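You operate a simulated robot arm through the tools that you are given. There is no shell and no other tool. Be economical: measure what you need, move in short steps, check, and stop when the job is done.

Carry out the task below with a simulated robot arm. There is one attempt and no reset: what you move stays moved.

Task
Grease the link that the white card names and load the press.
Fine: lay it on the jar pad, bush end at the spout; one stroke of the jar pump, no more. Then on to the slide table, bush toward the ram, and slide it fully in. Leave the lever up, do not drop the link, mind your fingers.

It is judged by the outcome, as a careful person would: the job done as asked, and still so three seconds after it is handed in. It fails if anything else is knocked over, pushed out of place, dropped, spilled or broken.

Robot
A 7-joint arm with a two-finger parallel gripper, fixed in place. Base frame: the origin is at the foot of the arm, x ahead of it, y to its left, z up; the work surface is at about z = 0. Lengths are in cm, angles in degrees, forces in N, time in s.
With the tool pointing down near the work surface it reaches from about 22 to 58 cm from the base axis. Its first joint turns from -66.0 to 66.0 degrees. Payload 2.5 kg.
Tool frame: the origin (TCP) lies between the finger pads and is the grasp point; the fingertips stand 2.3 cm ahead of it; z points along the fingers, y is the line along which they close. Largest opening 9.4 cm; finger width 3.8, thickness 1; the body of the gripper, 5.4 by 9.6 cm, starts 3.9 cm behind the TCP.
Orientation is told as [roll, pitch, yaw] about the base's x, y, z axes, in that order, counted from this pose: with the fingers straight down and closing along the base's y, the tool's x points along the base's -x, its y along +y and its z along -z.

Tools
- The arm moves only by the tool send_rows. Its argument "series" is a list of rows, each a list of 3 entries, a list of its own where there are three numbers: the turn, a rotation vector about the base's x, y, z in degrees, then the shift along the base's x, y, z in cm, then the opening in per cent of the stroke, from 0 (shut) to 100 (fully open). In form: [[[rx, ry, rz], [x, y, z], hand], ...]. A call has 1 to 10 rows; each row is the pose to reach, as a shift and turn from the pose commanded when the call began. Rows are played at 5 a second. More than 5 cm and 8.6 degrees between two rows, or a gripper value outside its range, and nothing of the call is played. A pose out of reach is approached as far as the arm can. The call stops where the force on the tool passes 40 N (or 10 N more than at its start, if that is more) or the arm is blocked; 0.2 s more then pass. Each finger travels about 10.8 cm/s and halts on what it meets, pressing with about 31 N; the grip force reading is that of the motor and also rises with nothing between the fingers. The clock runs only during rows and for 0.2 s after the last one: add rows that repeat a pose to give the fingers time. The reply holds the time, the measured pose of the TCP, the force on the tool along the base axes, the opening and the grip force, in the units named above and with some noise, with the torque about the TCP (base axes, N m) and any sound that the robot's microphone picked up.
- Cameras (640 x 400 px; columns grow to the right, rows downward): "scene" is fixed at [11.18, -40.07, 54.71]; the picture's right is [0.86, -0.51, 0.00], its down [-0.28, -0.47, -0.84] and it looks along [0.43, 0.72, -0.55] (base axes); focal length 217 px, centre (320, 200). "wrist" rides on the gripper at [8.6, 1.6, -7.5] in the tool frame; the picture's right is [-0.18, 0.98, 0.00], its down [-0.58, -0.11, -0.81] and it looks along [-0.79, -0.15, 0.59] (tool axes); focal length 243 px, centre (320, 200). There is no depth. A picture from a camera that has moved, and an enlarged one, comes with that camera's place and axes in the base frame and with its lens.
- snapshot(camera): a new picture of that camera. The clock stands still meanwhile.
- zoom(camera, box): a new picture of the part [left, top, right, bottom] of that camera's present view, enlarged. The clock stands still meanwhile.
- hand_in(): hands the job in; it is judged then, once.

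Go step by step. Nothing tells you positions but the pictures and the camera data: compare them with the known pose of the tool, close in by small moves and look again before you grip or let go. The budget is 120 turns and 76 pictures, counting those below and the enlarged ones. Unless the task says otherwise, let go and move clear before handing in, and close with one line.

The tools are called after "Request:" as a command line: name --argument value ..., lists and objects as JSON in quotes. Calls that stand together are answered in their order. send_rows: Moves the arm, as the interface text tells. Its arguments: {"type":"object","properties":{"series":{"type":"array","items":{"type":"array"}}},"required":["series"]} The other tools are called the same way: snapshot (camera) takes a picture; zoom (camera, box) takes an enlarged picture of a part of a camera's view; hand_in () hands the job in.

At the start:

```text
clock: 0.0
tcp_pos: [31.13, 6.53, 47.56]
tcp_rot: [0.0, 0.0, 0.1]
wrist_force: [-0.7, -0.6, 0.3]
wrist_torque: [0.0, 0.0, -0.02]
grip_width: 9.4
gripper_force: 0.1
```

scene: 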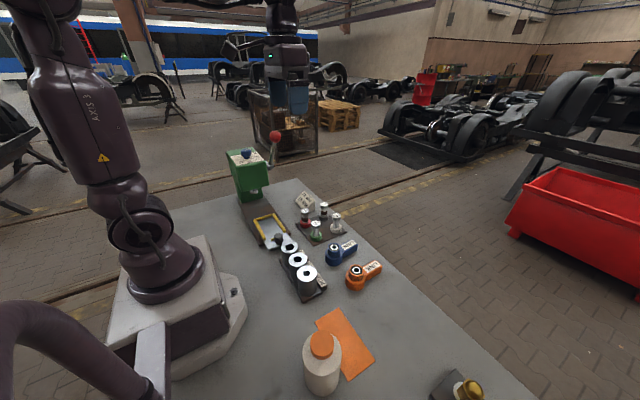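
wrist: 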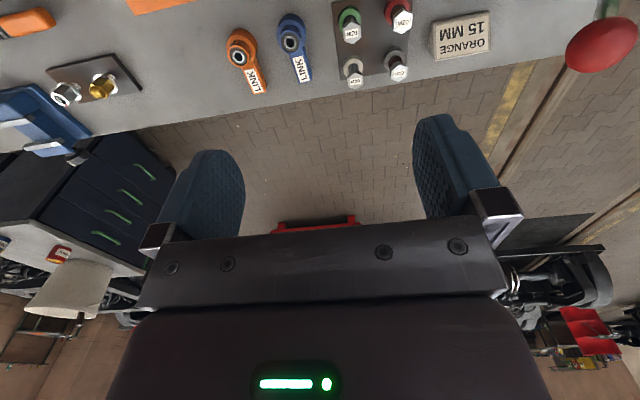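

The card seems to read "ORANGE 15 MM", and there is an orange link and a blue link. I'll zoom in to study the bench.

Request:
zoom --camera "scene" --box '[220, 130, 400, 300]'

Request:
zoom --camera "scene" --box '[260, 280, 500, 400]'

Request:
zoom --camera "wrist" --box '[200, 0, 520, 110]'

```text
2.35 times, centred on (310, 215) of scene
camera zoom: at [11.18, -40.07, 54.71], right [0.86, -0.51, 0.0], down [-0.28, -0.47, -0.84], along [0.43, 0.72, -0.55], focal length 510 px, centre (344, 165)
```

zoom: 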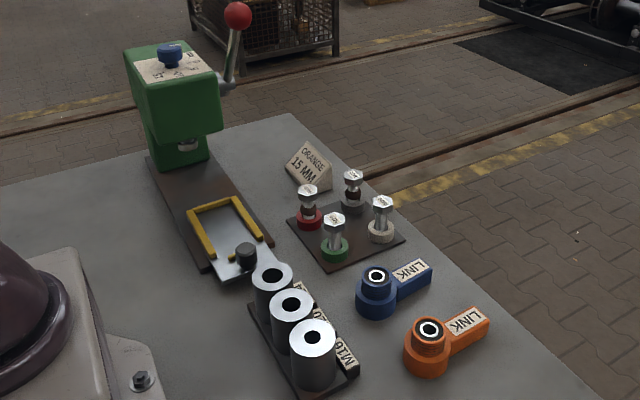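

```text
2.67 times, centred on (380, 340) of scene
camera zoom: at [11.18, -40.07, 54.71], right [0.86, -0.51, 0.0], down [-0.28, -0.47, -0.84], along [0.43, 0.72, -0.55], focal length 578 px, centre (160, -173)
```

zoom: 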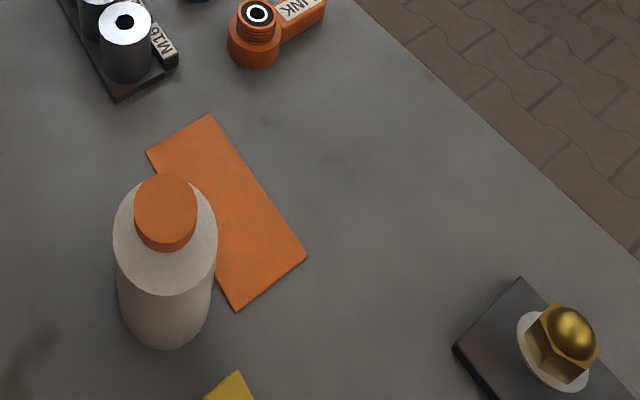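

```text
2.00 times, centred on (360, 55) of wrist
camera zoom: at [22.56, 8.25, 55.07], right [0.18, 0.98, 0.0], down [0.58, -0.11, 0.81], along [0.79, -0.15, -0.59], focal length 485 px, centre (240, 490)
```

zoom: 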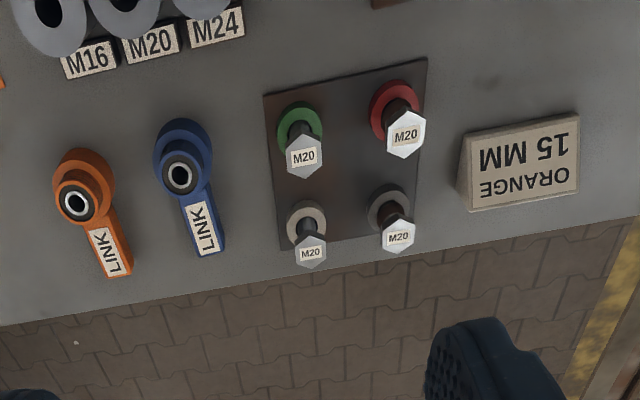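

The card says orange, 15 mm, and there are more orange things at the edge of the wrist view. I'll look there before moving.

Request:
zoom --camera "wrist" --box '[0, 0, 240, 130]'

Request:
send_rows --series '[[[0, 0, 0], [-2, -4, 0], 100], [[0, 0, 0], [-4, -8, 0], 100], [[0, 0, 0], [-6, -12, 0], 100], [[0, 0, 0], [-6, -16, 0], 100], [[0, 0, 0], [-6, -20, 0], 100]]'

Request:
snapshot --camera "wrist"

```text
2.67 times, centred on (120, 65) of wrist
camera zoom: at [22.56, 8.25, 55.07], right [0.18, 0.98, 0.0], down [0.58, -0.11, 0.81], along [0.79, -0.15, -0.59], focal length 647 px, centre (853, 560)
```

zoom: 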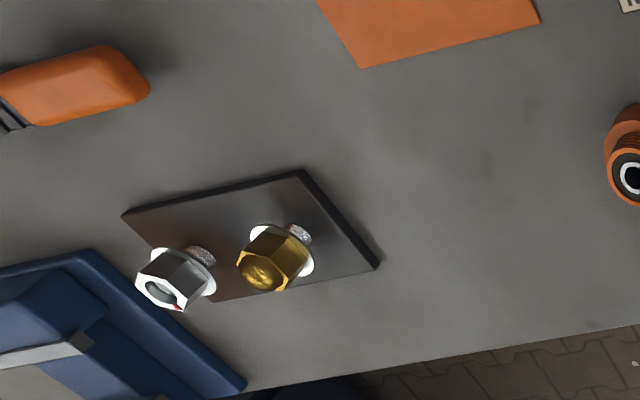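

```text
clock: 1.2
tcp_pos: [25.43, -13.51, 47.58]
tcp_rot: [-0.1, 0.0, 0.1]
wrist_force: [-0.9, -1.1, 0.1]
wrist_torque: [0.0, 0.01, 0.0]
grip_width: 9.42
gripper_force: 0.0
```

```text
69 pictures are left
camera wrist: at [16.72, -11.76, 55.08], right [0.18, 0.98, 0.0], down [0.58, -0.11, 0.81], along [0.79, -0.15, -0.59], focal length 243 px, centre (320, 200)
```

wrist: 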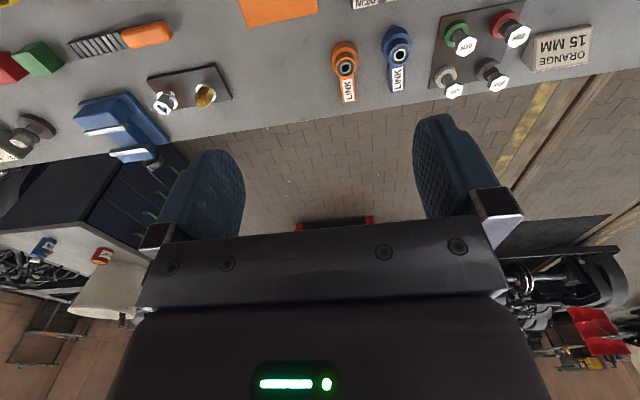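

Two links are in sight, one orange and one blue; I don't see another orange one yet. I'll tilt the camera down to see the near side of the bench and the jar.

Request:
send_rows --series '[[[0, 8, 0], [0, 2, 0], 100], [[0, 16, 0], [0, 4, 0], 100], [[0, 24, 0], [0, 6, 0], 100], [[0, 32, 0], [0, 8, 0], 100], [[0, 40, 0], [0, 10, 0], 100]]'

Request:
snapshot --camera "wrist"

Request:
snapshot --camera "scene"

```text
clock: 2.4
tcp_pos: [25.51, -6.85, 45.73]
tcp_rot: [0.2, 33.7, 0.0]
wrist_force: [0.2, -1.1, 0.1]
wrist_torque: [-0.02, 0.02, 0.01]
grip_width: 9.38
gripper_force: 0.1
out of reach, approached as far as the arm can: row 4, 5
```

```text
68 pictures are left
camera wrist: at [22.5, -5.26, 56.71], right [0.15, 0.98, -0.1], down [0.93, -0.11, 0.35], along [0.33, -0.15, -0.93], focal length 243 px, centre (320, 200)
```

wrist: 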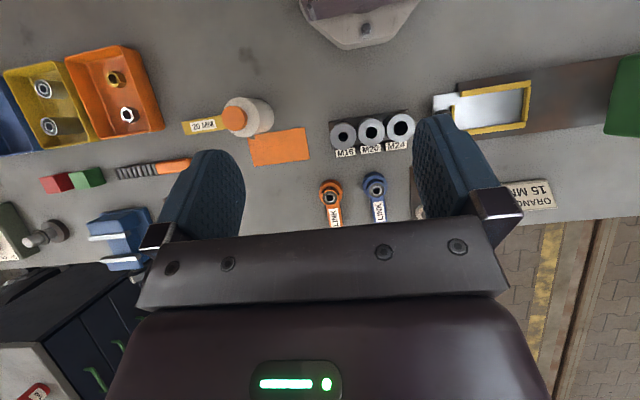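

```text
67 pictures are left
```

scene: 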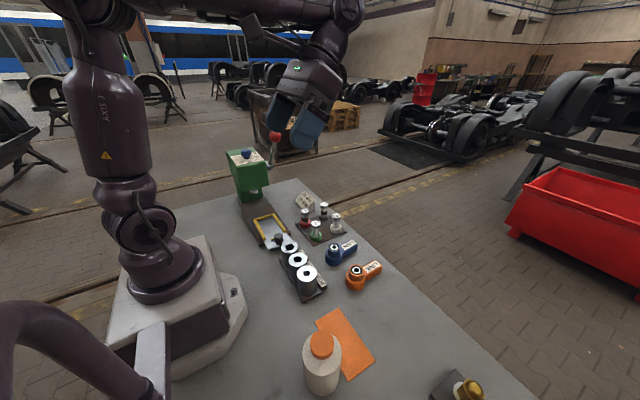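

I can see the jar with its orange pump head, the orange pad, the yellow-fenced slide table and the green press. I'll zoom in on each for detail.

Request:
zoom --camera "wrist" --box '[170, 80, 330, 180]'

Request:
zoom --camera "wrist" --box '[310, 40, 640, 240]'

Request:
zoom --camera "scene" --box '[220, 130, 320, 250]'

```text
4.00 times, centred on (250, 130) of wrist
camera zoom: at [22.5, -5.26, 56.71], right [0.15, 0.98, -0.1], down [0.93, -0.11, 0.35], along [0.33, -0.15, -0.93], focal length 970 px, centre (600, 480)
```

zoom: 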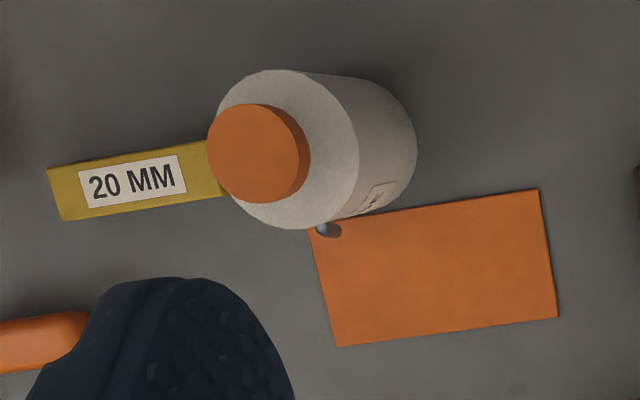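

```text
1.94 times, centred on (475, 140) of wrist
camera zoom: at [22.5, -5.26, 56.71], right [0.15, 0.98, -0.1], down [0.93, -0.11, 0.35], along [0.33, -0.15, -0.93], focal length 470 px, centre (19, 316)
```

zoom: 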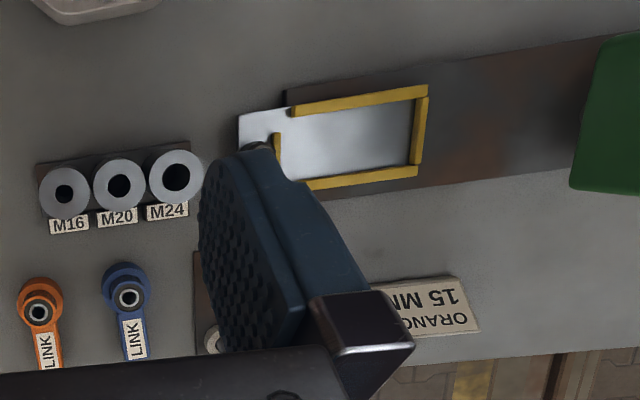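

```text
3.33 times, centred on (270, 190) of scene
camera zoom: at [11.18, -40.06, 54.71], right [0.86, -0.51, 0.0], down [-0.28, -0.47, -0.84], along [0.43, 0.72, -0.55], focal length 723 px, centre (487, 233)
```

zoom: 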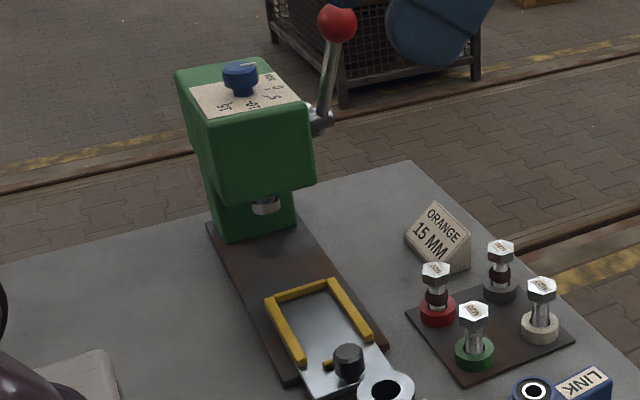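

The card picks the orange link: its bush top is near (40, -11), and its bar points along +x. The pad covers about x 25–32, y -29 to -15, and the jar is at about (21, -25). I'll level the tool, then turn it to view the spout from +y.

Request:
send_rows --series '[[[0, -8, 0], [0, 0, 0], 100], [[0, -16, 0], [0, 0, 0], 100], [[0, -24, 0], [0, 0, -1], 100], [[0, -32, 0], [0, 0, -1], 100], [[0, -33.7, 0], [0, 0, -2], 100]]'

```text
clock: 3.6
tcp_pos: [25.5, -7.15, 43.66]
tcp_rot: [0.2, -0.2, 0.1]
wrist_force: [0.0, 0.7, -0.4]
wrist_torque: [-0.03, 0.0, -0.02]
grip_width: 9.4
gripper_force: 0.1
```

Request:
send_rows --series '[[[0, 0, -8.5], [1, -1, -2], 100], [[0, 0, -17], [1, -1, -4], 100], [[0, 0, -25.5], [1, -2, -6], 100], [[0, 0, -34], [2, -2, -8], 100], [[0, 0, -42.5], [2, -2, -10], 100], [[0, 0, -51], [3, -3, -12], 100], [[0, 0, -59.5], [3, -3, -14], 100], [[0, 0, -68], [3, -4, -16], 100], [[0, 0, -76.5], [3, -4, -18], 100], [[0, 0, -85], [3, -4, -20], 100]]'

Request:
snapshot --camera "wrist"

```text
clock: 5.8
tcp_pos: [28.58, -11.14, 23.53]
tcp_rot: [0.2, -0.2, -85.2]
wrist_force: [-0.8, -0.4, -0.3]
wrist_torque: [0.05, 0.02, -0.01]
grip_width: 9.41
gripper_force: 0.0
```

```text
63 pictures are left
camera wrist: at [29.45, -2.36, 31.01], right [1.0, -0.1, 0.0], down [-0.06, -0.59, 0.81], along [-0.08, -0.8, -0.59], focal length 243 px, centre (320, 200)
```

wrist: 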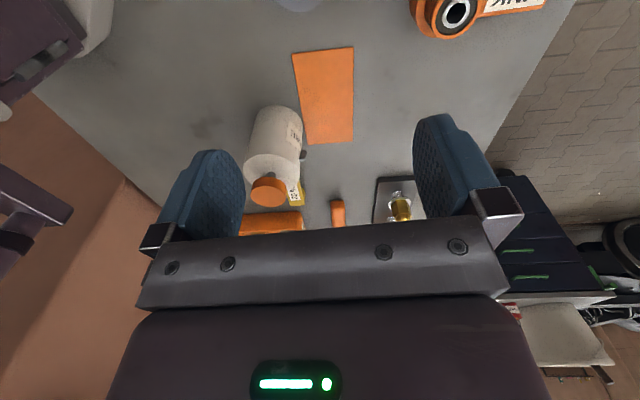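

Request:
zoom --camera "wrist" --box '[230, 30, 390, 220]'

Request:
zoom --camera "wrist" --box '[390, 0, 570, 60]'

```text
2.11 times, centred on (310, 125) of wrist
camera zoom: at [29.45, -2.36, 31.01], right [1.0, -0.1, 0.0], down [-0.06, -0.59, 0.81], along [-0.08, -0.8, -0.59], focal length 511 px, centre (341, 358)
```

zoom: 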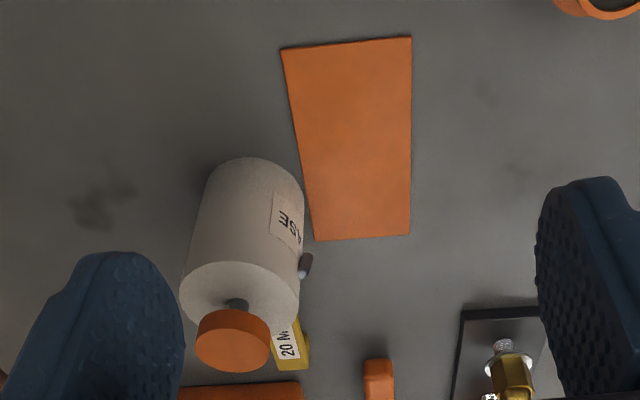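

```text
3.56 times, centred on (480, 30) of wrist
camera zoom: at [29.45, -2.36, 31.01], right [1.0, -0.1, 0.0], down [-0.06, -0.59, 0.81], along [-0.08, -0.8, -0.59], focal length 863 px, centre (-249, 804)
```

zoom: 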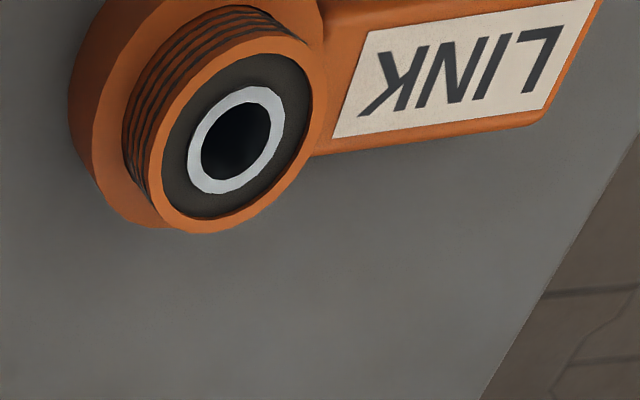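

The jar's spout tip sits at about (24.9, -25.6, z 6), pointing +x over the pad's edge. So the bush goes at the -y end of the pad with the bar toward +y. Next I go over the orange link's bar.

Request:
send_rows --series '[[[0, 0, 8.5], [1.4, 0, 0], 100], [[0, 0, 17], [2.8, 0, 0], 100], [[0, 0, 25.5], [4.2, 0, 0], 100], [[0, 0, 34], [5.6, 0, 0], 100], [[0, 0, 42.5], [7, 0, 0], 100], [[0, 0, 51], [8.4, 0, 0], 100], [[0, 0, 59.5], [9.8, 0, 0], 100], [[0, 0, 68], [11.2, 0, 0], 100], [[0, 0, 76.5], [12.6, 0, 0], 100], [[0, 0, 85], [13.4, 0, 0], 100]]'

Request:
snapshot --camera "wrist"

```text
clock: 8.0
tcp_pos: [42.05, -10.99, 23.68]
tcp_rot: [0.1, -0.2, 0.2]
wrist_force: [0.9, -0.5, -0.3]
wrist_torque: [0.0, 0.01, 0.02]
grip_width: 9.4
gripper_force: 0.1
```

```text
60 pictures are left
camera wrist: at [33.31, -9.35, 31.08], right [0.18, 0.98, 0.0], down [0.58, -0.11, 0.81], along [0.79, -0.14, -0.59], focal length 243 px, centre (320, 200)
```

wrist: 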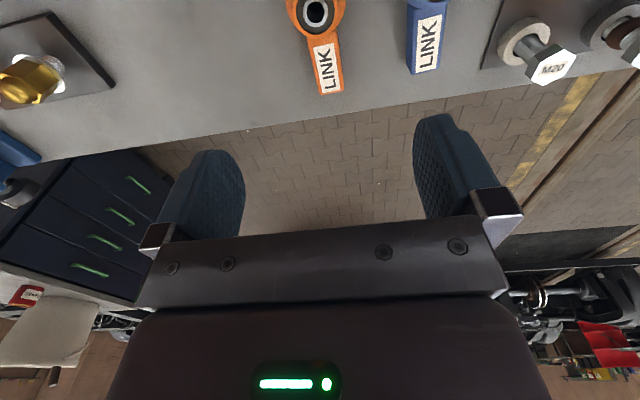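

Request:
zoom --camera "wrist" --box '[260, 0, 480, 110]'

Request:
zoom --camera "scene" --box '[310, 220, 410, 310]'

```text
2.91 times, centred on (370, 55) of wrist
camera zoom: at [33.31, -9.35, 31.08], right [0.18, 0.98, 0.0], down [0.58, -0.11, 0.81], along [0.79, -0.14, -0.59], focal length 706 px, centre (174, 622)
```

zoom: 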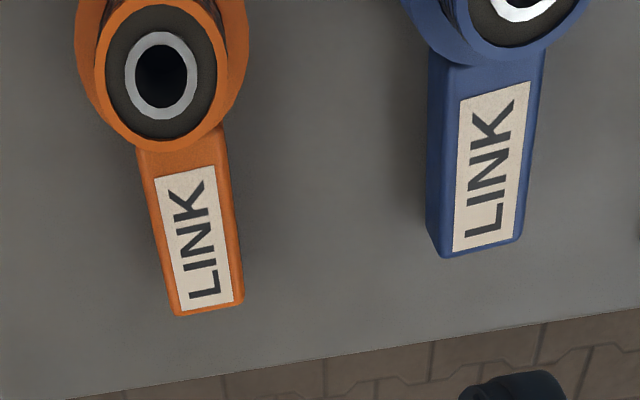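

```text
4.44 times, centred on (360, 265) of scene
camera zoom: at [11.18, -40.07, 54.71], right [0.86, -0.51, 0.0], down [-0.28, -0.47, -0.84], along [0.43, 0.72, -0.55], focal length 964 px, centre (142, -89)
```

zoom: 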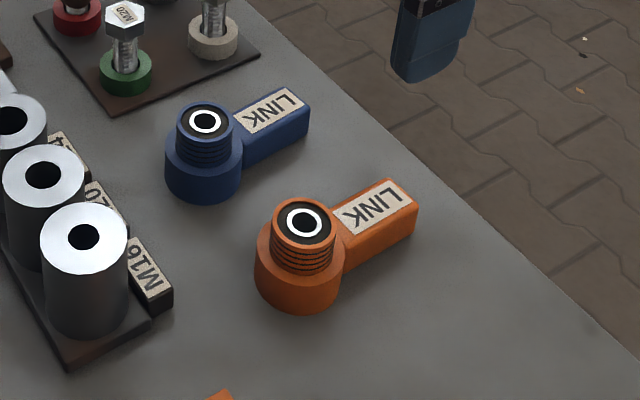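

The link's bar runs along +x at y≈-10.7 from x≈43 to 49.6. It is about 2.5 wide and 2.3 high. I descend above it near x=47 and check.

Request:
send_rows --series '[[[0, 0, 0], [2.5, 0.2, -4], 80], [[0, 0, 0], [4.9, 0.3, -8], 70], [[0, 0, 0], [4.9, 0.3, -12], 60], [[0, 0, 0], [4.9, 0.3, -15.5], 60]]'

Request:
snapshot --camera "wrist"

Request:
zoom --camera "scene" --box '[310, 220, 410, 310]'

```text
clock: 9.0
tcp_pos: [47.03, -10.68, 8.07]
tcp_rot: [-0.1, -0.1, 0.1]
wrist_force: [-0.3, 0.2, 0.4]
wrist_torque: [-0.02, 0.02, -0.02]
grip_width: 5.66
gripper_force: 0.1
```

```text
57 pictures are left
camera wrist: at [38.41, -9.07, 15.45], right [0.18, 0.98, 0.0], down [0.58, -0.11, 0.81], along [0.8, -0.15, -0.59], focal length 243 px, centre (320, 200)
```

wrist: 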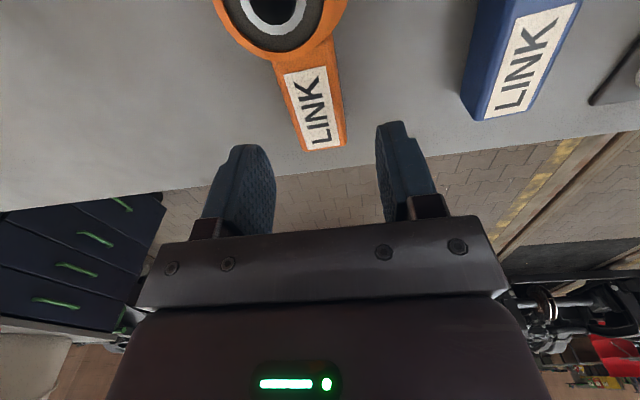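

```text
4.44 times, centred on (360, 265) of scene
camera zoom: at [11.18, -40.07, 54.71], right [0.86, -0.51, 0.0], down [-0.28, -0.47, -0.84], along [0.43, 0.72, -0.55], focal length 964 px, centre (142, -89)
```

zoom: 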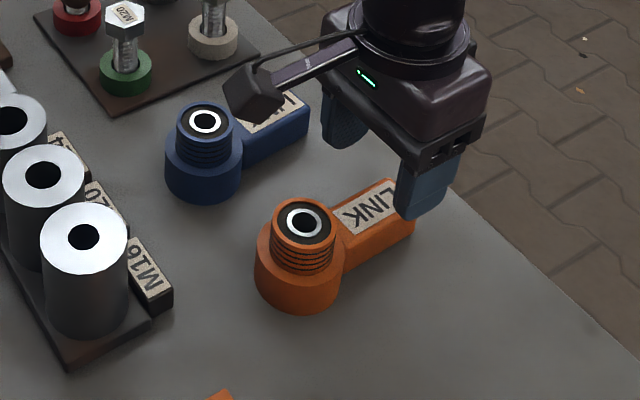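

The fingers straddle the bar, and the camera box on its stalk clears the links. I go down to z≈2.8 and close.

Request:
send_rows --series '[[[0, 0, 0], [0, 0, -2], 60], [[0, 0, 0], [0, 0, -4], 60], [[0, 0, 0], [0, 0, -5.3], 60], [[0, 0, 0], [0, 0, -5.3], 60]]'

Request:
zoom --camera "scene" --box '[310, 220, 410, 310]'

```text
clock: 10.0
tcp_pos: [46.78, -10.75, 2.89]
tcp_rot: [0.0, -0.2, 0.1]
wrist_force: [-0.5, 1.0, 0.4]
wrist_torque: [0.01, 0.01, -0.01]
grip_width: 5.66
gripper_force: 0.1
```

```text
4.44 times, centred on (360, 265) of scene
camera zoom: at [11.18, -40.07, 54.71], right [0.86, -0.51, 0.0], down [-0.28, -0.47, -0.84], along [0.43, 0.72, -0.55], focal length 964 px, centre (142, -89)
```

zoom: 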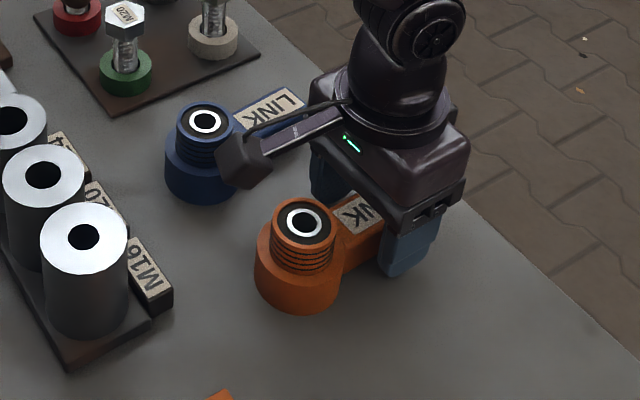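

Request:
send_rows --series '[[[0, 0, 0], [0, 0, 0], 30], [[0, 0, 0], [0, 0, 0], 10], [[0, 0, 0], [0, 0, 0], 10], [[0, 0, 0], [0, 0, 0], 10]]'

Request:
snapshot --camera "wrist"

```text
clock: 11.0
tcp_pos: [46.84, -10.72, 2.8]
tcp_rot: [0.1, -0.2, 0.1]
wrist_force: [0.9, -2.2, 0.1]
wrist_torque: [-0.14, -0.25, 0.0]
grip_width: 3.18
gripper_force: 30.6
```

```text
54 pictures are left
camera wrist: at [38.1, -9.07, 10.2], right [0.18, 0.98, 0.0], down [0.58, -0.11, 0.81], along [0.79, -0.15, -0.59], focal length 243 px, centre (320, 200)
```

wrist: 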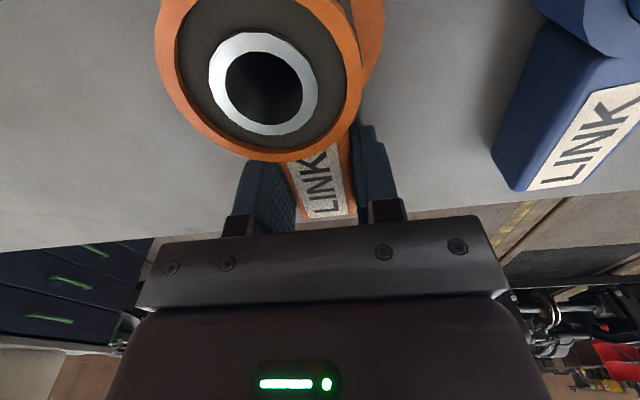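

The link is held, with the bush centre 6.45 cm from the TCP toward -x. I lift it straight up.

Request:
send_rows --series '[[[0, 0, 0], [0, 0, 1], 10], [[0, 0, 0], [0, 0, 3], 10], [[0, 0, 0], [0, 0, 6], 10], [[0, 0, 0], [0, 0, 10], 10], [[0, 0, 0], [0, 0, 13], 10]]'

Request:
zoom --camera "scene" --box '[260, 130, 460, 310]'

```text
clock: 12.2
tcp_pos: [46.88, -10.7, 15.72]
tcp_rot: [0.2, -0.1, 0.1]
wrist_force: [0.5, -0.2, -5.9]
wrist_torque: [-0.01, -0.25, 0.02]
grip_width: 3.19
gripper_force: 30.9
```

```text
2.22 times, centred on (360, 220) of scene
camera zoom: at [11.18, -40.07, 54.71], right [0.86, -0.51, 0.0], down [-0.28, -0.47, -0.84], along [0.43, 0.72, -0.55], focal length 482 px, centre (231, 156)
```

zoom: 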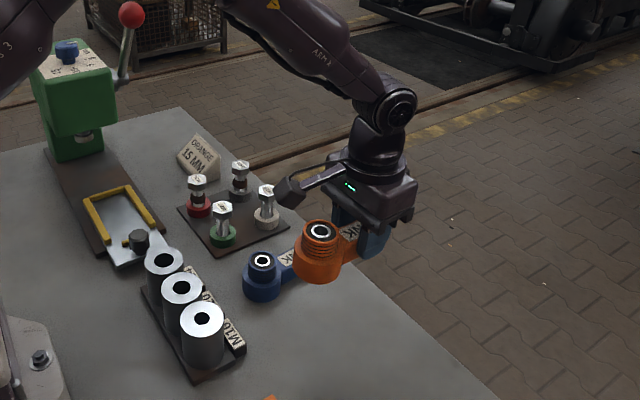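

The link is secure and level. I carry it toward the pad while turning it +80°, staying high and clear of the jar.

Request:
send_rows --series '[[[0, 0, 8], [-1.5, -0.4, 0], 10], [[0, 0, 16], [-3, -0.8, 0], 10], [[0, 0, 24], [-4.5, -1.2, 0], 10], [[0, 0, 32], [-6, -1.6, 0], 10], [[0, 0, 40], [-7.5, -2, 0], 10], [[0, 0, 48], [-9, -2.4, 0], 10], [[0, 0, 56], [-10.5, -2.8, 0], 10], [[0, 0, 64], [-12, -3.2, 0], 10], [[0, 0, 72], [-13.5, -3.6, 0], 10], [[0, 0, 80], [-14.9, -4.3, 0], 10]]'

Request:
snapshot --camera "wrist"

Request:
zoom --camera "scene" --box '[220, 220, 460, 400]'

```text
clock: 14.4
tcp_pos: [31.85, -15.01, 15.82]
tcp_rot: [0.1, -0.2, 80.2]
wrist_force: [0.5, -0.3, -5.8]
wrist_torque: [0.18, -0.04, 0.01]
grip_width: 3.19
gripper_force: 31.7
```

```text
52 pictures are left
camera wrist: at [28.87, -23.17, 23.17], right [-0.94, 0.35, 0.0], down [0.21, 0.55, 0.81], along [0.28, 0.76, -0.59], focal length 243 px, centre (320, 200)
```

wrist: 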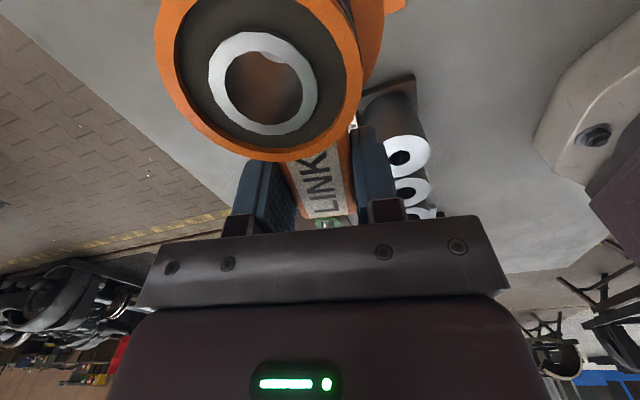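

```text
2.22 times, centred on (340, 310) of scene
camera zoom: at [11.18, -40.07, 54.71], right [0.86, -0.51, 0.0], down [-0.28, -0.47, -0.84], along [0.43, 0.72, -0.55], focal length 482 px, centre (276, -44)
```

zoom: 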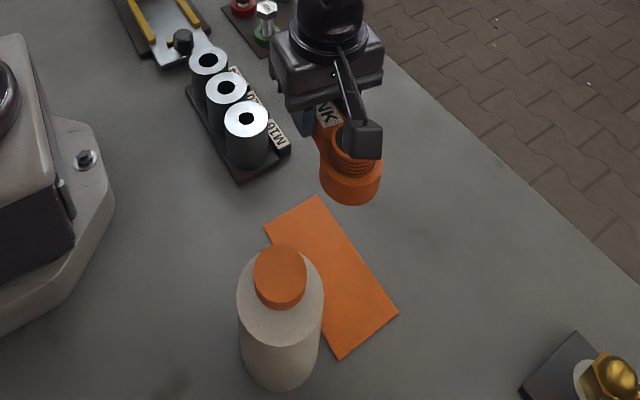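

I put the jar at about (20.4, -25.5) with radius 3.3, and the pump head top near z 14. I move over the target (bush at about (28.2, -25.6)) and come down to half height to check the clearances.

Request:
send_rows --series '[[[0, 0, 3], [-1.6, -2, 0], 10], [[0, 0, 6], [-3.2, -4.1, 0], 10], [[0, 0, 6], [-3.2, -4.1, -3], 10], [[0, 0, 6], [-3.2, -4.1, -6], 10], [[0, 0, 6], [-3.2, -4.1, -8], 10]]'

Request:
zoom --camera "scene" --box '[260, 270, 430, 400]'

Request:
snapshot --camera "wrist"

```text
clock: 15.6
tcp_pos: [28.84, -19.13, 7.83]
tcp_rot: [0.1, -0.2, 86.0]
wrist_force: [0.4, -0.7, -4.9]
wrist_torque: [0.21, -0.05, 0.0]
grip_width: 3.19
gripper_force: 30.9
```

```text
3.08 times, centred on (345, 335) of scene
camera zoom: at [11.18, -40.07, 54.71], right [0.86, -0.51, 0.0], down [-0.28, -0.47, -0.84], along [0.43, 0.72, -0.55], focal length 667 px, centre (243, -215)
```

zoom: 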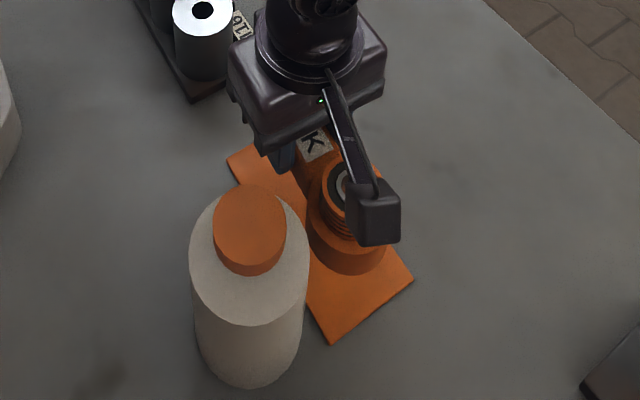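

```text
49 pictures are left
camera wrist: at [26.72, -27.64, 15.15], right [-0.97, 0.25, 0.0], down [0.15, 0.57, 0.81], along [0.2, 0.78, -0.59], focal length 243 px, centre (320, 200)
```

wrist: 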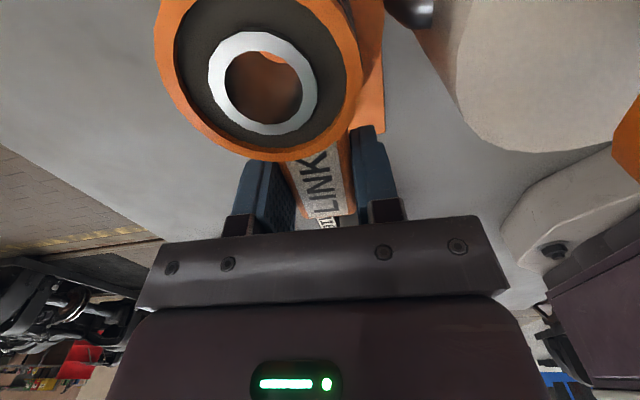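

There is room around the jar and the spout. I lower gently toward the pad.

Request:
send_rows --series '[[[0, 0, 0], [-0.15, 0, -2], 10], [[0, 0, 0], [-0.15, 0, -3.5], 10], [[0, 0, 0], [-0.15, 0, -4.2], 10], [[0, 0, 0], [-0.15, 0, -4.4], 10]]'

Request:
zoom --camera "scene" --box '[260, 270, 430, 400]'

```text
clock: 16.6
tcp_pos: [28.56, -19.19, 3.41]
tcp_rot: [0.1, -0.3, 86.1]
wrist_force: [-0.5, -0.1, -5.7]
wrist_torque: [0.24, 0.0, -0.03]
grip_width: 3.2
gripper_force: 31.0
```

```text
3.08 times, centred on (345, 335) of scene
camera zoom: at [11.18, -40.07, 54.71], right [0.86, -0.51, 0.0], down [-0.28, -0.47, -0.84], along [0.43, 0.72, -0.55], focal length 667 px, centre (243, -215)
```

zoom: 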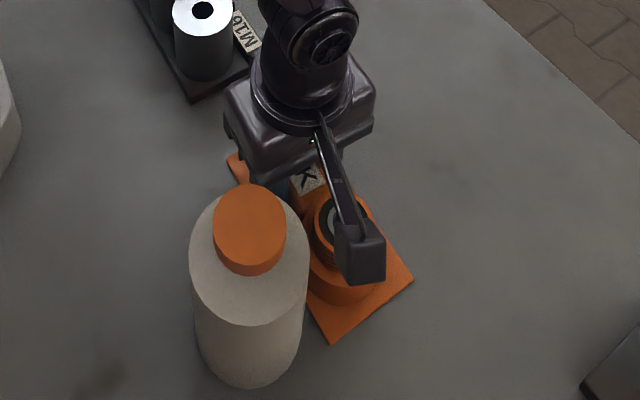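

Request:
send_rows --series '[[[0, 0, 0], [0, 0, -0.1], 10], [[0, 0, 0], [0, 0, -0.2], 10], [[0, 0, 0], [0, 0, -0.3], 10]]'

```text
clock: 17.4
tcp_pos: [28.65, -19.22, 3.1]
tcp_rot: [0.2, -0.2, 86.1]
wrist_force: [-0.7, 2.2, -0.6]
wrist_torque: [-0.03, -0.11, -0.1]
grip_width: 3.19
gripper_force: 31.0
```

The weight has come off, so the link rests on the pad. I open, rise straight up, and inspect.

Request:
send_rows --series '[[[0, 0, 0], [0, 0, -0.04], 10], [[0, 0, 0], [0, 0, -0.04], 36], [[0, 0, 0], [0, 0, -0.04], 50], [[0, 0, 0], [0, 0, -0.04], 55], [[0, 0, 0], [0, 0, 2], 55], [[0, 0, 0], [0, 0, 5], 55], [[0, 0, 0], [0, 0, 9], 55], [[0, 0, 0], [0, 0, 13], 55]]'

Request:
zoom --camera "scene" --box '[260, 270, 430, 400]'

Request:
snapshot --camera "wrist"

```text
clock: 19.2
tcp_pos: [28.73, -19.24, 16.39]
tcp_rot: [0.1, -0.2, 86.1]
wrist_force: [0.1, -0.1, -0.4]
wrist_torque: [0.0, 0.01, 0.04]
grip_width: 5.15
gripper_force: 0.1
```

```text
3.08 times, centred on (345, 335) of scene
camera zoom: at [11.18, -40.07, 54.71], right [0.86, -0.51, 0.0], down [-0.28, -0.47, -0.84], along [0.43, 0.72, -0.55], focal length 667 px, centre (243, -215)
```

zoom: 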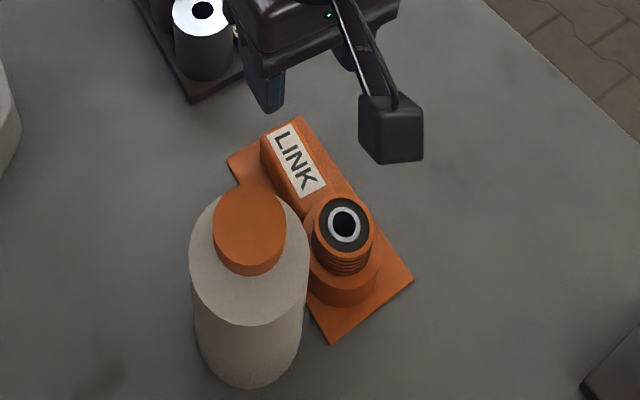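

```text
46 pictures are left
camera wrist: at [26.52, -27.77, 23.67], right [-0.97, 0.25, 0.0], down [0.15, 0.57, 0.81], along [0.2, 0.78, -0.59], focal length 243 px, centre (320, 200)
```

wrist: 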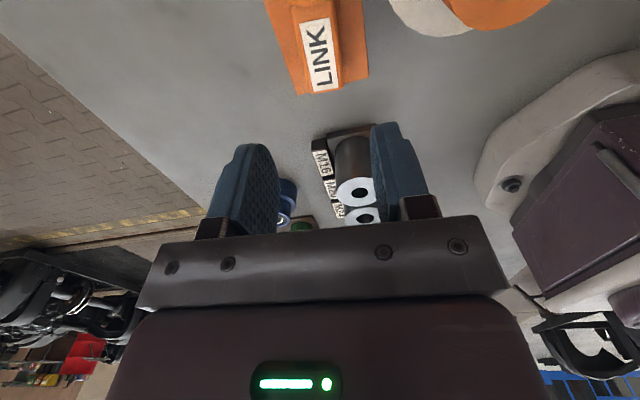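

The link sits on the pad with its bush beside the spout. I'll turn the tool to yaw about -90, which puts the camera on the +y side, to check the spout and then pump.

Request:
send_rows --series '[[[0, 0, -8.5], [0, 0.8, 1], 50], [[0, 0, -17], [0, 1.6, 2], 40], [[0, 0, -25.5], [0, 2.4, 3], 30], [[0, 0, -34], [0, 3.2, 4], 20], [[0, 0, -42.5], [0, 4, 5], 10], [[0, 0, -51], [0, 4.8, 6], 0], [[0, 0, -59.5], [0, 5.6, 7], 0], [[0, 0, -68], [0, 6.4, 7], 0], [[0, 0, -76.5], [0, 7.2, 7], 0], [[0, 0, -85], [0, 8, 7], 0]]'

Request:
send_rows --series '[[[0, 0, -8.5], [0, 0, 0], 0], [[0, 0, -17], [0, 0, 0], 0], [[0, 0, -25.5], [0, 0, 0], 0], [[0, 0, -34], [0, 0, 0], 0], [[0, 0, -42.5], [0, 0, 0], 0], [[0, 0, -51], [0, 0, 0], 0], [[0, 0, -59.5], [0, 0, 0], 0], [[0, 0, -68], [0, 0, 0], 0], [[0, 0, -76.5], [0, 0, 0], 0], [[0, 0, -85], [0, 0, 0], 0]]'

Request:
zoom --camera "wrist" --box '[210, 20, 390, 240]'

```text
clock: 21.4
tcp_pos: [28.6, -11.27, 23.08]
tcp_rot: [0.2, -0.2, 0.9]
wrist_force: [0.2, 0.1, 0.5]
wrist_torque: [0.03, 0.01, 0.0]
grip_width: 0.0
gripper_force: 31.3
```

```text
clock: 23.6
tcp_pos: [28.52, -11.24, 23.02]
tcp_rot: [0.1, -0.1, -84.0]
wrist_force: [0.6, 0.1, 0.8]
wrist_torque: [-0.02, 0.01, -0.04]
grip_width: 0.0
gripper_force: 31.2
```

```text
1.82 times, centred on (300, 130) of wrist
camera zoom: at [29.27, -2.3, 30.43], right [1.0, -0.08, 0.0], down [-0.05, -0.59, 0.81], along [-0.06, -0.8, -0.59], focal length 441 px, centre (356, 327)
```

zoom: 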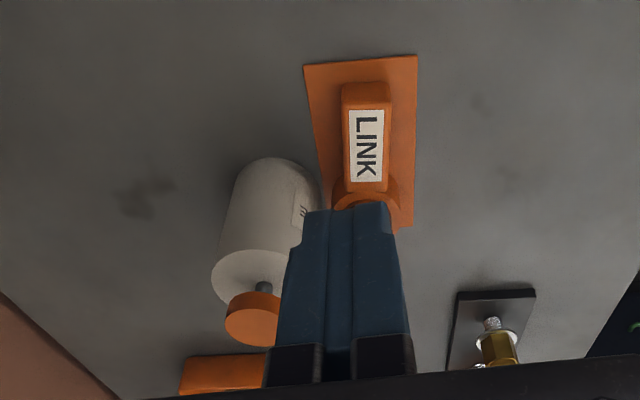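

From two views the pump head's top centre is near (20.5, -25.2, 12.8). I hover the closed fingertips about 3 cm above it and check.

Request:
send_rows --series '[[[0, 0, -1.5], [-2, -3.5, 0], 0], [[0, 0, -3], [-4, -7, 0], 0], [[0, 0, -4.5], [-6, -10.5, 0], 0], [[0, 0, -6], [-8, -14, 0], 0], [[0, 0, -6], [-8, -14, -3], 0], [[0, 0, -6], [-8, -14, -5], 0]]'

Request:
snapshot --camera "wrist"

Request:
zoom --camera "scene" --box '[230, 250, 430, 400]'

```text
clock: 25.0
tcp_pos: [20.57, -25.23, 18.13]
tcp_rot: [0.1, -0.1, -89.9]
wrist_force: [0.4, 0.8, 0.3]
wrist_torque: [0.02, -0.01, 0.04]
grip_width: 0.0
gripper_force: 31.3
```

```text
44 pictures are left
camera wrist: at [22.2, -16.4, 25.54], right [0.98, -0.18, 0.0], down [-0.11, -0.58, 0.81], along [-0.15, -0.79, -0.59], focal length 243 px, centre (320, 200)
```

wrist: 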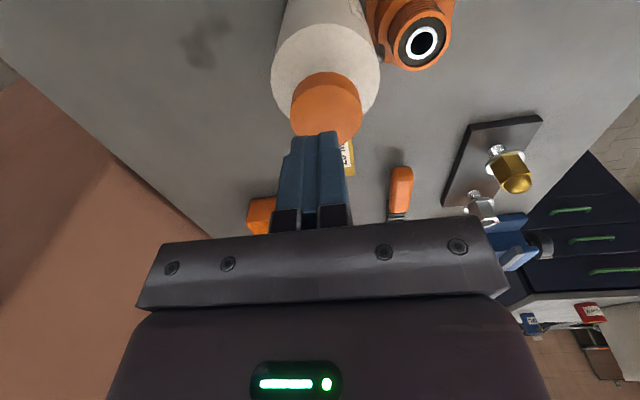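

```text
2.67 times, centred on (330, 325) of scene
camera zoom: at [11.18, -40.07, 54.71], right [0.86, -0.51, 0.0], down [-0.28, -0.47, -0.84], along [0.43, 0.72, -0.55], focal length 578 px, centre (293, -133)
```

zoom: 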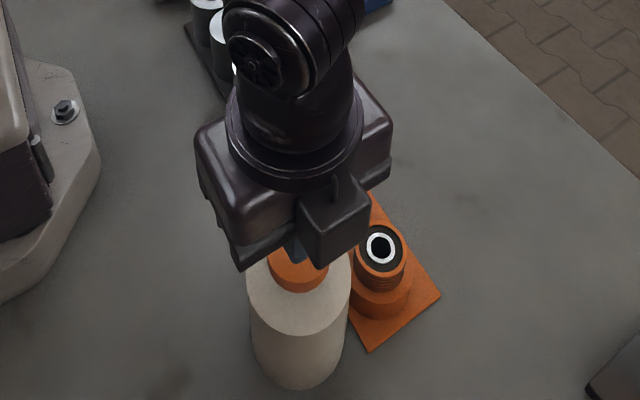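

Averaging the views puts the pump head's centre at about (20.8, -25.0). I shift slightly and come close to contact.

Request:
send_rows --series '[[[0, 0, 0], [0.25, 0.2, -1], 0], [[0, 0, 0], [0.25, 0.2, -2], 0], [[0, 0, 0], [0.25, 0.2, -2.5], 0]]'

Request:
snapshot --camera "wrist"

Request:
zoom --camera "scene" --box '[270, 290, 410, 400]'

```text
clock: 25.8
tcp_pos: [20.83, -25.04, 15.54]
tcp_rot: [0.1, -0.2, -89.9]
wrist_force: [-0.3, -0.3, 1.5]
wrist_torque: [-0.04, 0.02, 0.01]
grip_width: 0.01
gripper_force: 31.0
```

```text
42 pictures are left
camera wrist: at [22.47, -16.2, 23.01], right [0.98, -0.18, 0.0], down [-0.11, -0.58, 0.81], along [-0.15, -0.79, -0.59], focal length 243 px, centre (320, 200)
```

wrist: 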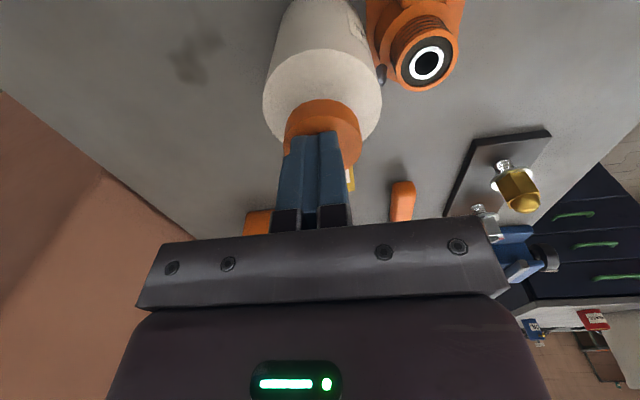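

```text
3.64 times, centred on (340, 345) of scene
camera zoom: at [11.18, -40.07, 54.71], right [0.86, -0.51, 0.0], down [-0.28, -0.47, -0.84], along [0.43, 0.72, -0.55], focal length 789 px, centre (247, -327)
```

zoom: 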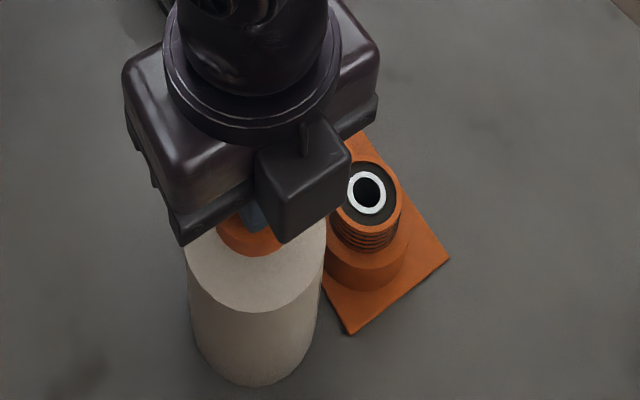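

The spout and bush line up at the same y with about a 1 cm gap, and the fingertips are centred over the pump head. Now one slow press down.

Request:
send_rows --series '[[[0, 0, 0], [0, 0, -0.25], 0], [[0, 0, 0], [0, 0, -0.5], 0], [[0, 0, 0], [0, 0, -0.75], 0], [[0, 0, 0], [0, 0, -1], 0], [[0, 0, 0], [0, 0, -1.25], 0], [[0, 0, 0], [0, 0, -1.5], 0], [[0, 0, 0], [0, 0, -1.75], 0], [[0, 0, 0], [0, 0, -2], 0], [[0, 0, 0], [0, 0, -2.25], 0], [[0, 0, 0], [0, 0, -2.5], 0]]'

Request:
snapshot --camera "wrist"

```text
clock: 27.3
tcp_pos: [20.66, -25.01, 14.35]
tcp_rot: [0.2, -0.2, -89.8]
wrist_force: [-5.9, 6.2, 26.4]
wrist_torque: [0.35, 0.16, 0.02]
grip_width: 0.0
gripper_force: 30.8
stopped in row 7: the force on the tool passed its limit at 45 N (the readings are from after the stop); the commanded pose is now the measured one
```

```text
40 pictures are left
camera wrist: at [22.42, -16.24, 21.69], right [0.98, -0.18, 0.01], down [-0.11, -0.58, 0.81], along [-0.14, -0.79, -0.59], focal length 243 px, centre (320, 200)
```

wrist: 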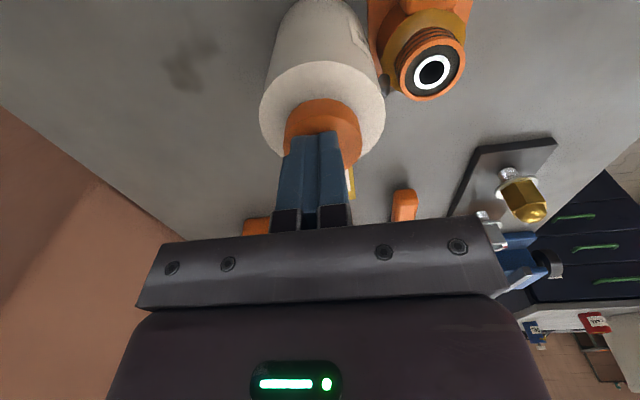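

A yellowish film has appeared around the bush housing, so the stroke dispensed grease. I lift straight off and confirm.

Request:
send_rows --series '[[[0, 0, 0], [0.1, 0, 0.5], 0], [[0, 0, 0], [0.1, 0, 1.2], 0], [[0, 0, 0], [0.1, 0, 3], 0], [[0, 0, 0], [0.1, 0, 6], 0]]'

Request:
zoom --camera "wrist" --box '[240, 0, 480, 150]'

Request:
zoom --camera "scene" --box '[270, 290, 410, 400]'

```text
clock: 28.3
tcp_pos: [20.81, -24.92, 20.15]
tcp_rot: [0.2, 0.0, -89.8]
wrist_force: [0.3, -0.6, -0.7]
wrist_torque: [0.03, 0.01, 0.02]
grip_width: 0.02
gripper_force: 30.7
```

```text
2.67 times, centred on (360, 75) of wrist
camera zoom: at [22.4, -16.14, 27.61], right [0.98, -0.18, 0.0], down [-0.11, -0.58, 0.81], along [-0.14, -0.79, -0.59], focal length 647 px, centre (213, 533)
```

zoom: 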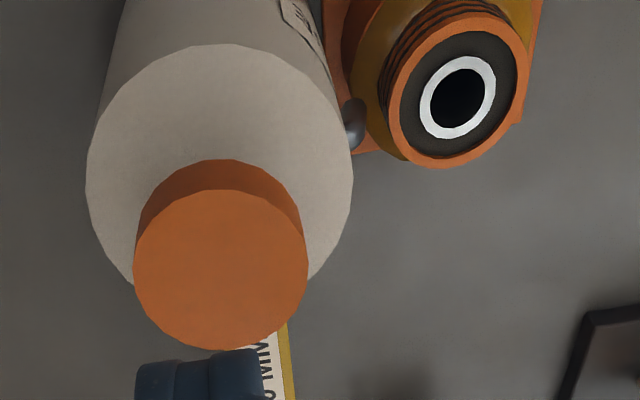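

```text
3.64 times, centred on (340, 345) of scene
camera zoom: at [11.18, -40.07, 54.71], right [0.86, -0.51, 0.0], down [-0.28, -0.47, -0.84], along [0.43, 0.72, -0.55], focal length 789 px, centre (247, -327)
```

zoom: 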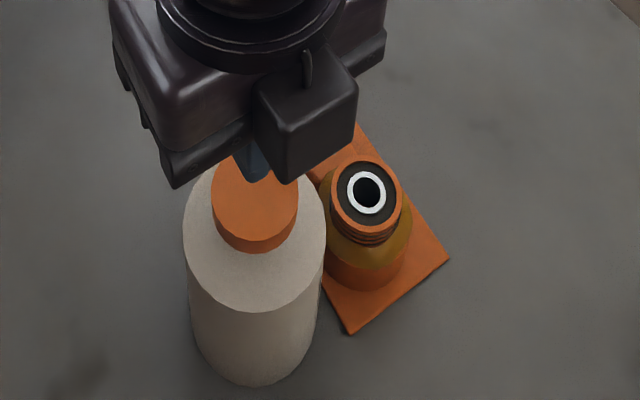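

The grease collar shows on the link's bush and the pump head has sprung back. I go back over the bar with yaw -94 and fingers open.

Request:
send_rows --series '[[[0, 0, -1], [2, 1.5, 0], 20], [[0, 0, -2], [4, 3, 0], 40], [[0, 0, -3], [6, 4.5, 0], 55], [[0, 0, -4.1], [7.84, 5.7, 0], 55], [[0, 0, -4.1], [7.84, 5.7, -4], 55], [[0, 0, -4.1], [7.84, 5.7, -8], 55], [[0, 0, -4.1], [7.84, 5.7, -11], 55]]'

Request:
snapshot --camera "wrist"

```text
clock: 29.9
tcp_pos: [28.93, -19.27, 9.21]
tcp_rot: [0.3, -0.1, -94.0]
wrist_force: [-0.1, -0.1, 0.3]
wrist_torque: [0.03, 0.01, -0.02]
grip_width: 5.17
gripper_force: 0.2
```

```text
37 pictures are left
camera wrist: at [31.14, -10.66, 16.59], right [0.97, -0.25, 0.01], down [-0.15, -0.57, 0.81], along [-0.2, -0.78, -0.59], focal length 243 px, centre (320, 200)
```

wrist: 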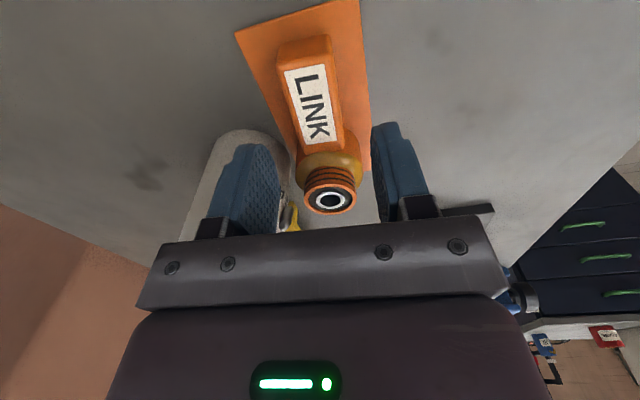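

The bar lies centred between the fingers. I lower to the same height as before and close.

Request:
send_rows --series '[[[0, 0, 0], [-0.25, 0, -2], 55], [[0, 0, 0], [-0.25, 0, -4], 55], [[0, 0, 0], [-0.25, 0, -5.5], 55], [[0, 0, 0], [-0.25, 0, -6.1], 55], [[0, 0, 0], [-0.25, 0, -6.1], 35], [[0, 0, 0], [-0.25, 0, -6.1], 10], [[0, 0, 0], [-0.25, 0, -6.1], 10], [[0, 0, 0], [-0.25, 0, -6.1], 10]]'

```text
clock: 31.7
tcp_pos: [28.52, -19.27, 2.99]
tcp_rot: [0.2, 0.0, -94.0]
wrist_force: [0.8, 0.3, 0.7]
wrist_torque: [0.1, 0.03, 0.03]
grip_width: 3.17
gripper_force: 31.0
```

Gripped at 3.17, as before. I lift straight up, clear of the jar.

Request:
send_rows --series '[[[0, 0, 0], [0, 0, 1], 10], [[0, 0, 0], [0.2, 0, 3], 10], [[0, 0, 0], [0.4, 0, 7], 10], [[0, 0, 0], [0.4, 1, 11], 10], [[0, 0, 0], [0.4, 4, 15], 10]]'

Request:
zoom --camera "scene" --box '[220, 130, 320, 250]'

Request:
snapshot --camera "scene"

```text
clock: 32.9
tcp_pos: [29.06, -15.22, 18.12]
tcp_rot: [0.2, -0.1, -94.1]
wrist_force: [0.9, 0.1, -5.3]
wrist_torque: [0.21, -0.03, -0.04]
grip_width: 3.18
gripper_force: 31.2
```

```text
3.33 times, centred on (270, 190) of scene
camera zoom: at [11.18, -40.07, 54.71], right [0.86, -0.51, 0.0], down [-0.28, -0.47, -0.84], along [0.43, 0.72, -0.55], focal length 723 px, centre (487, 233)
```

zoom: 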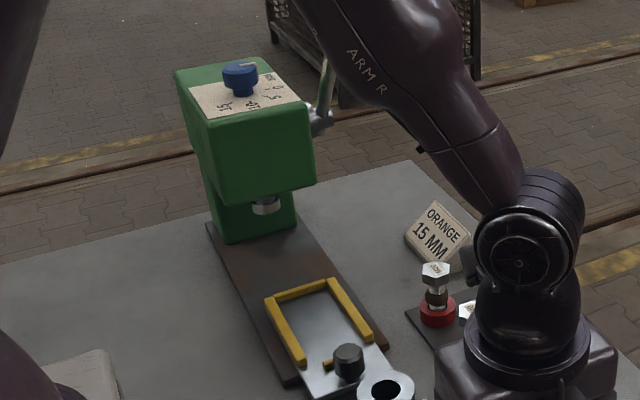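

```text
35 pictures are left
```

scene: 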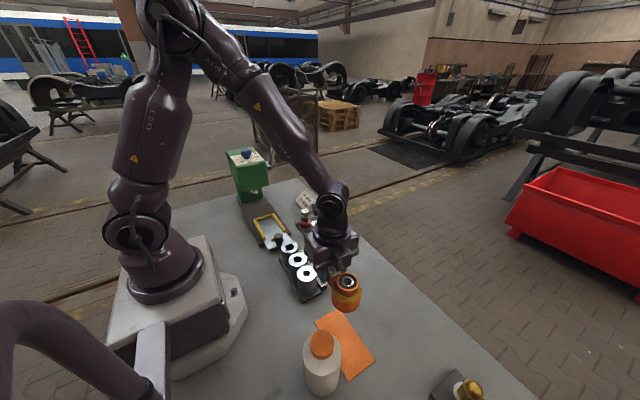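

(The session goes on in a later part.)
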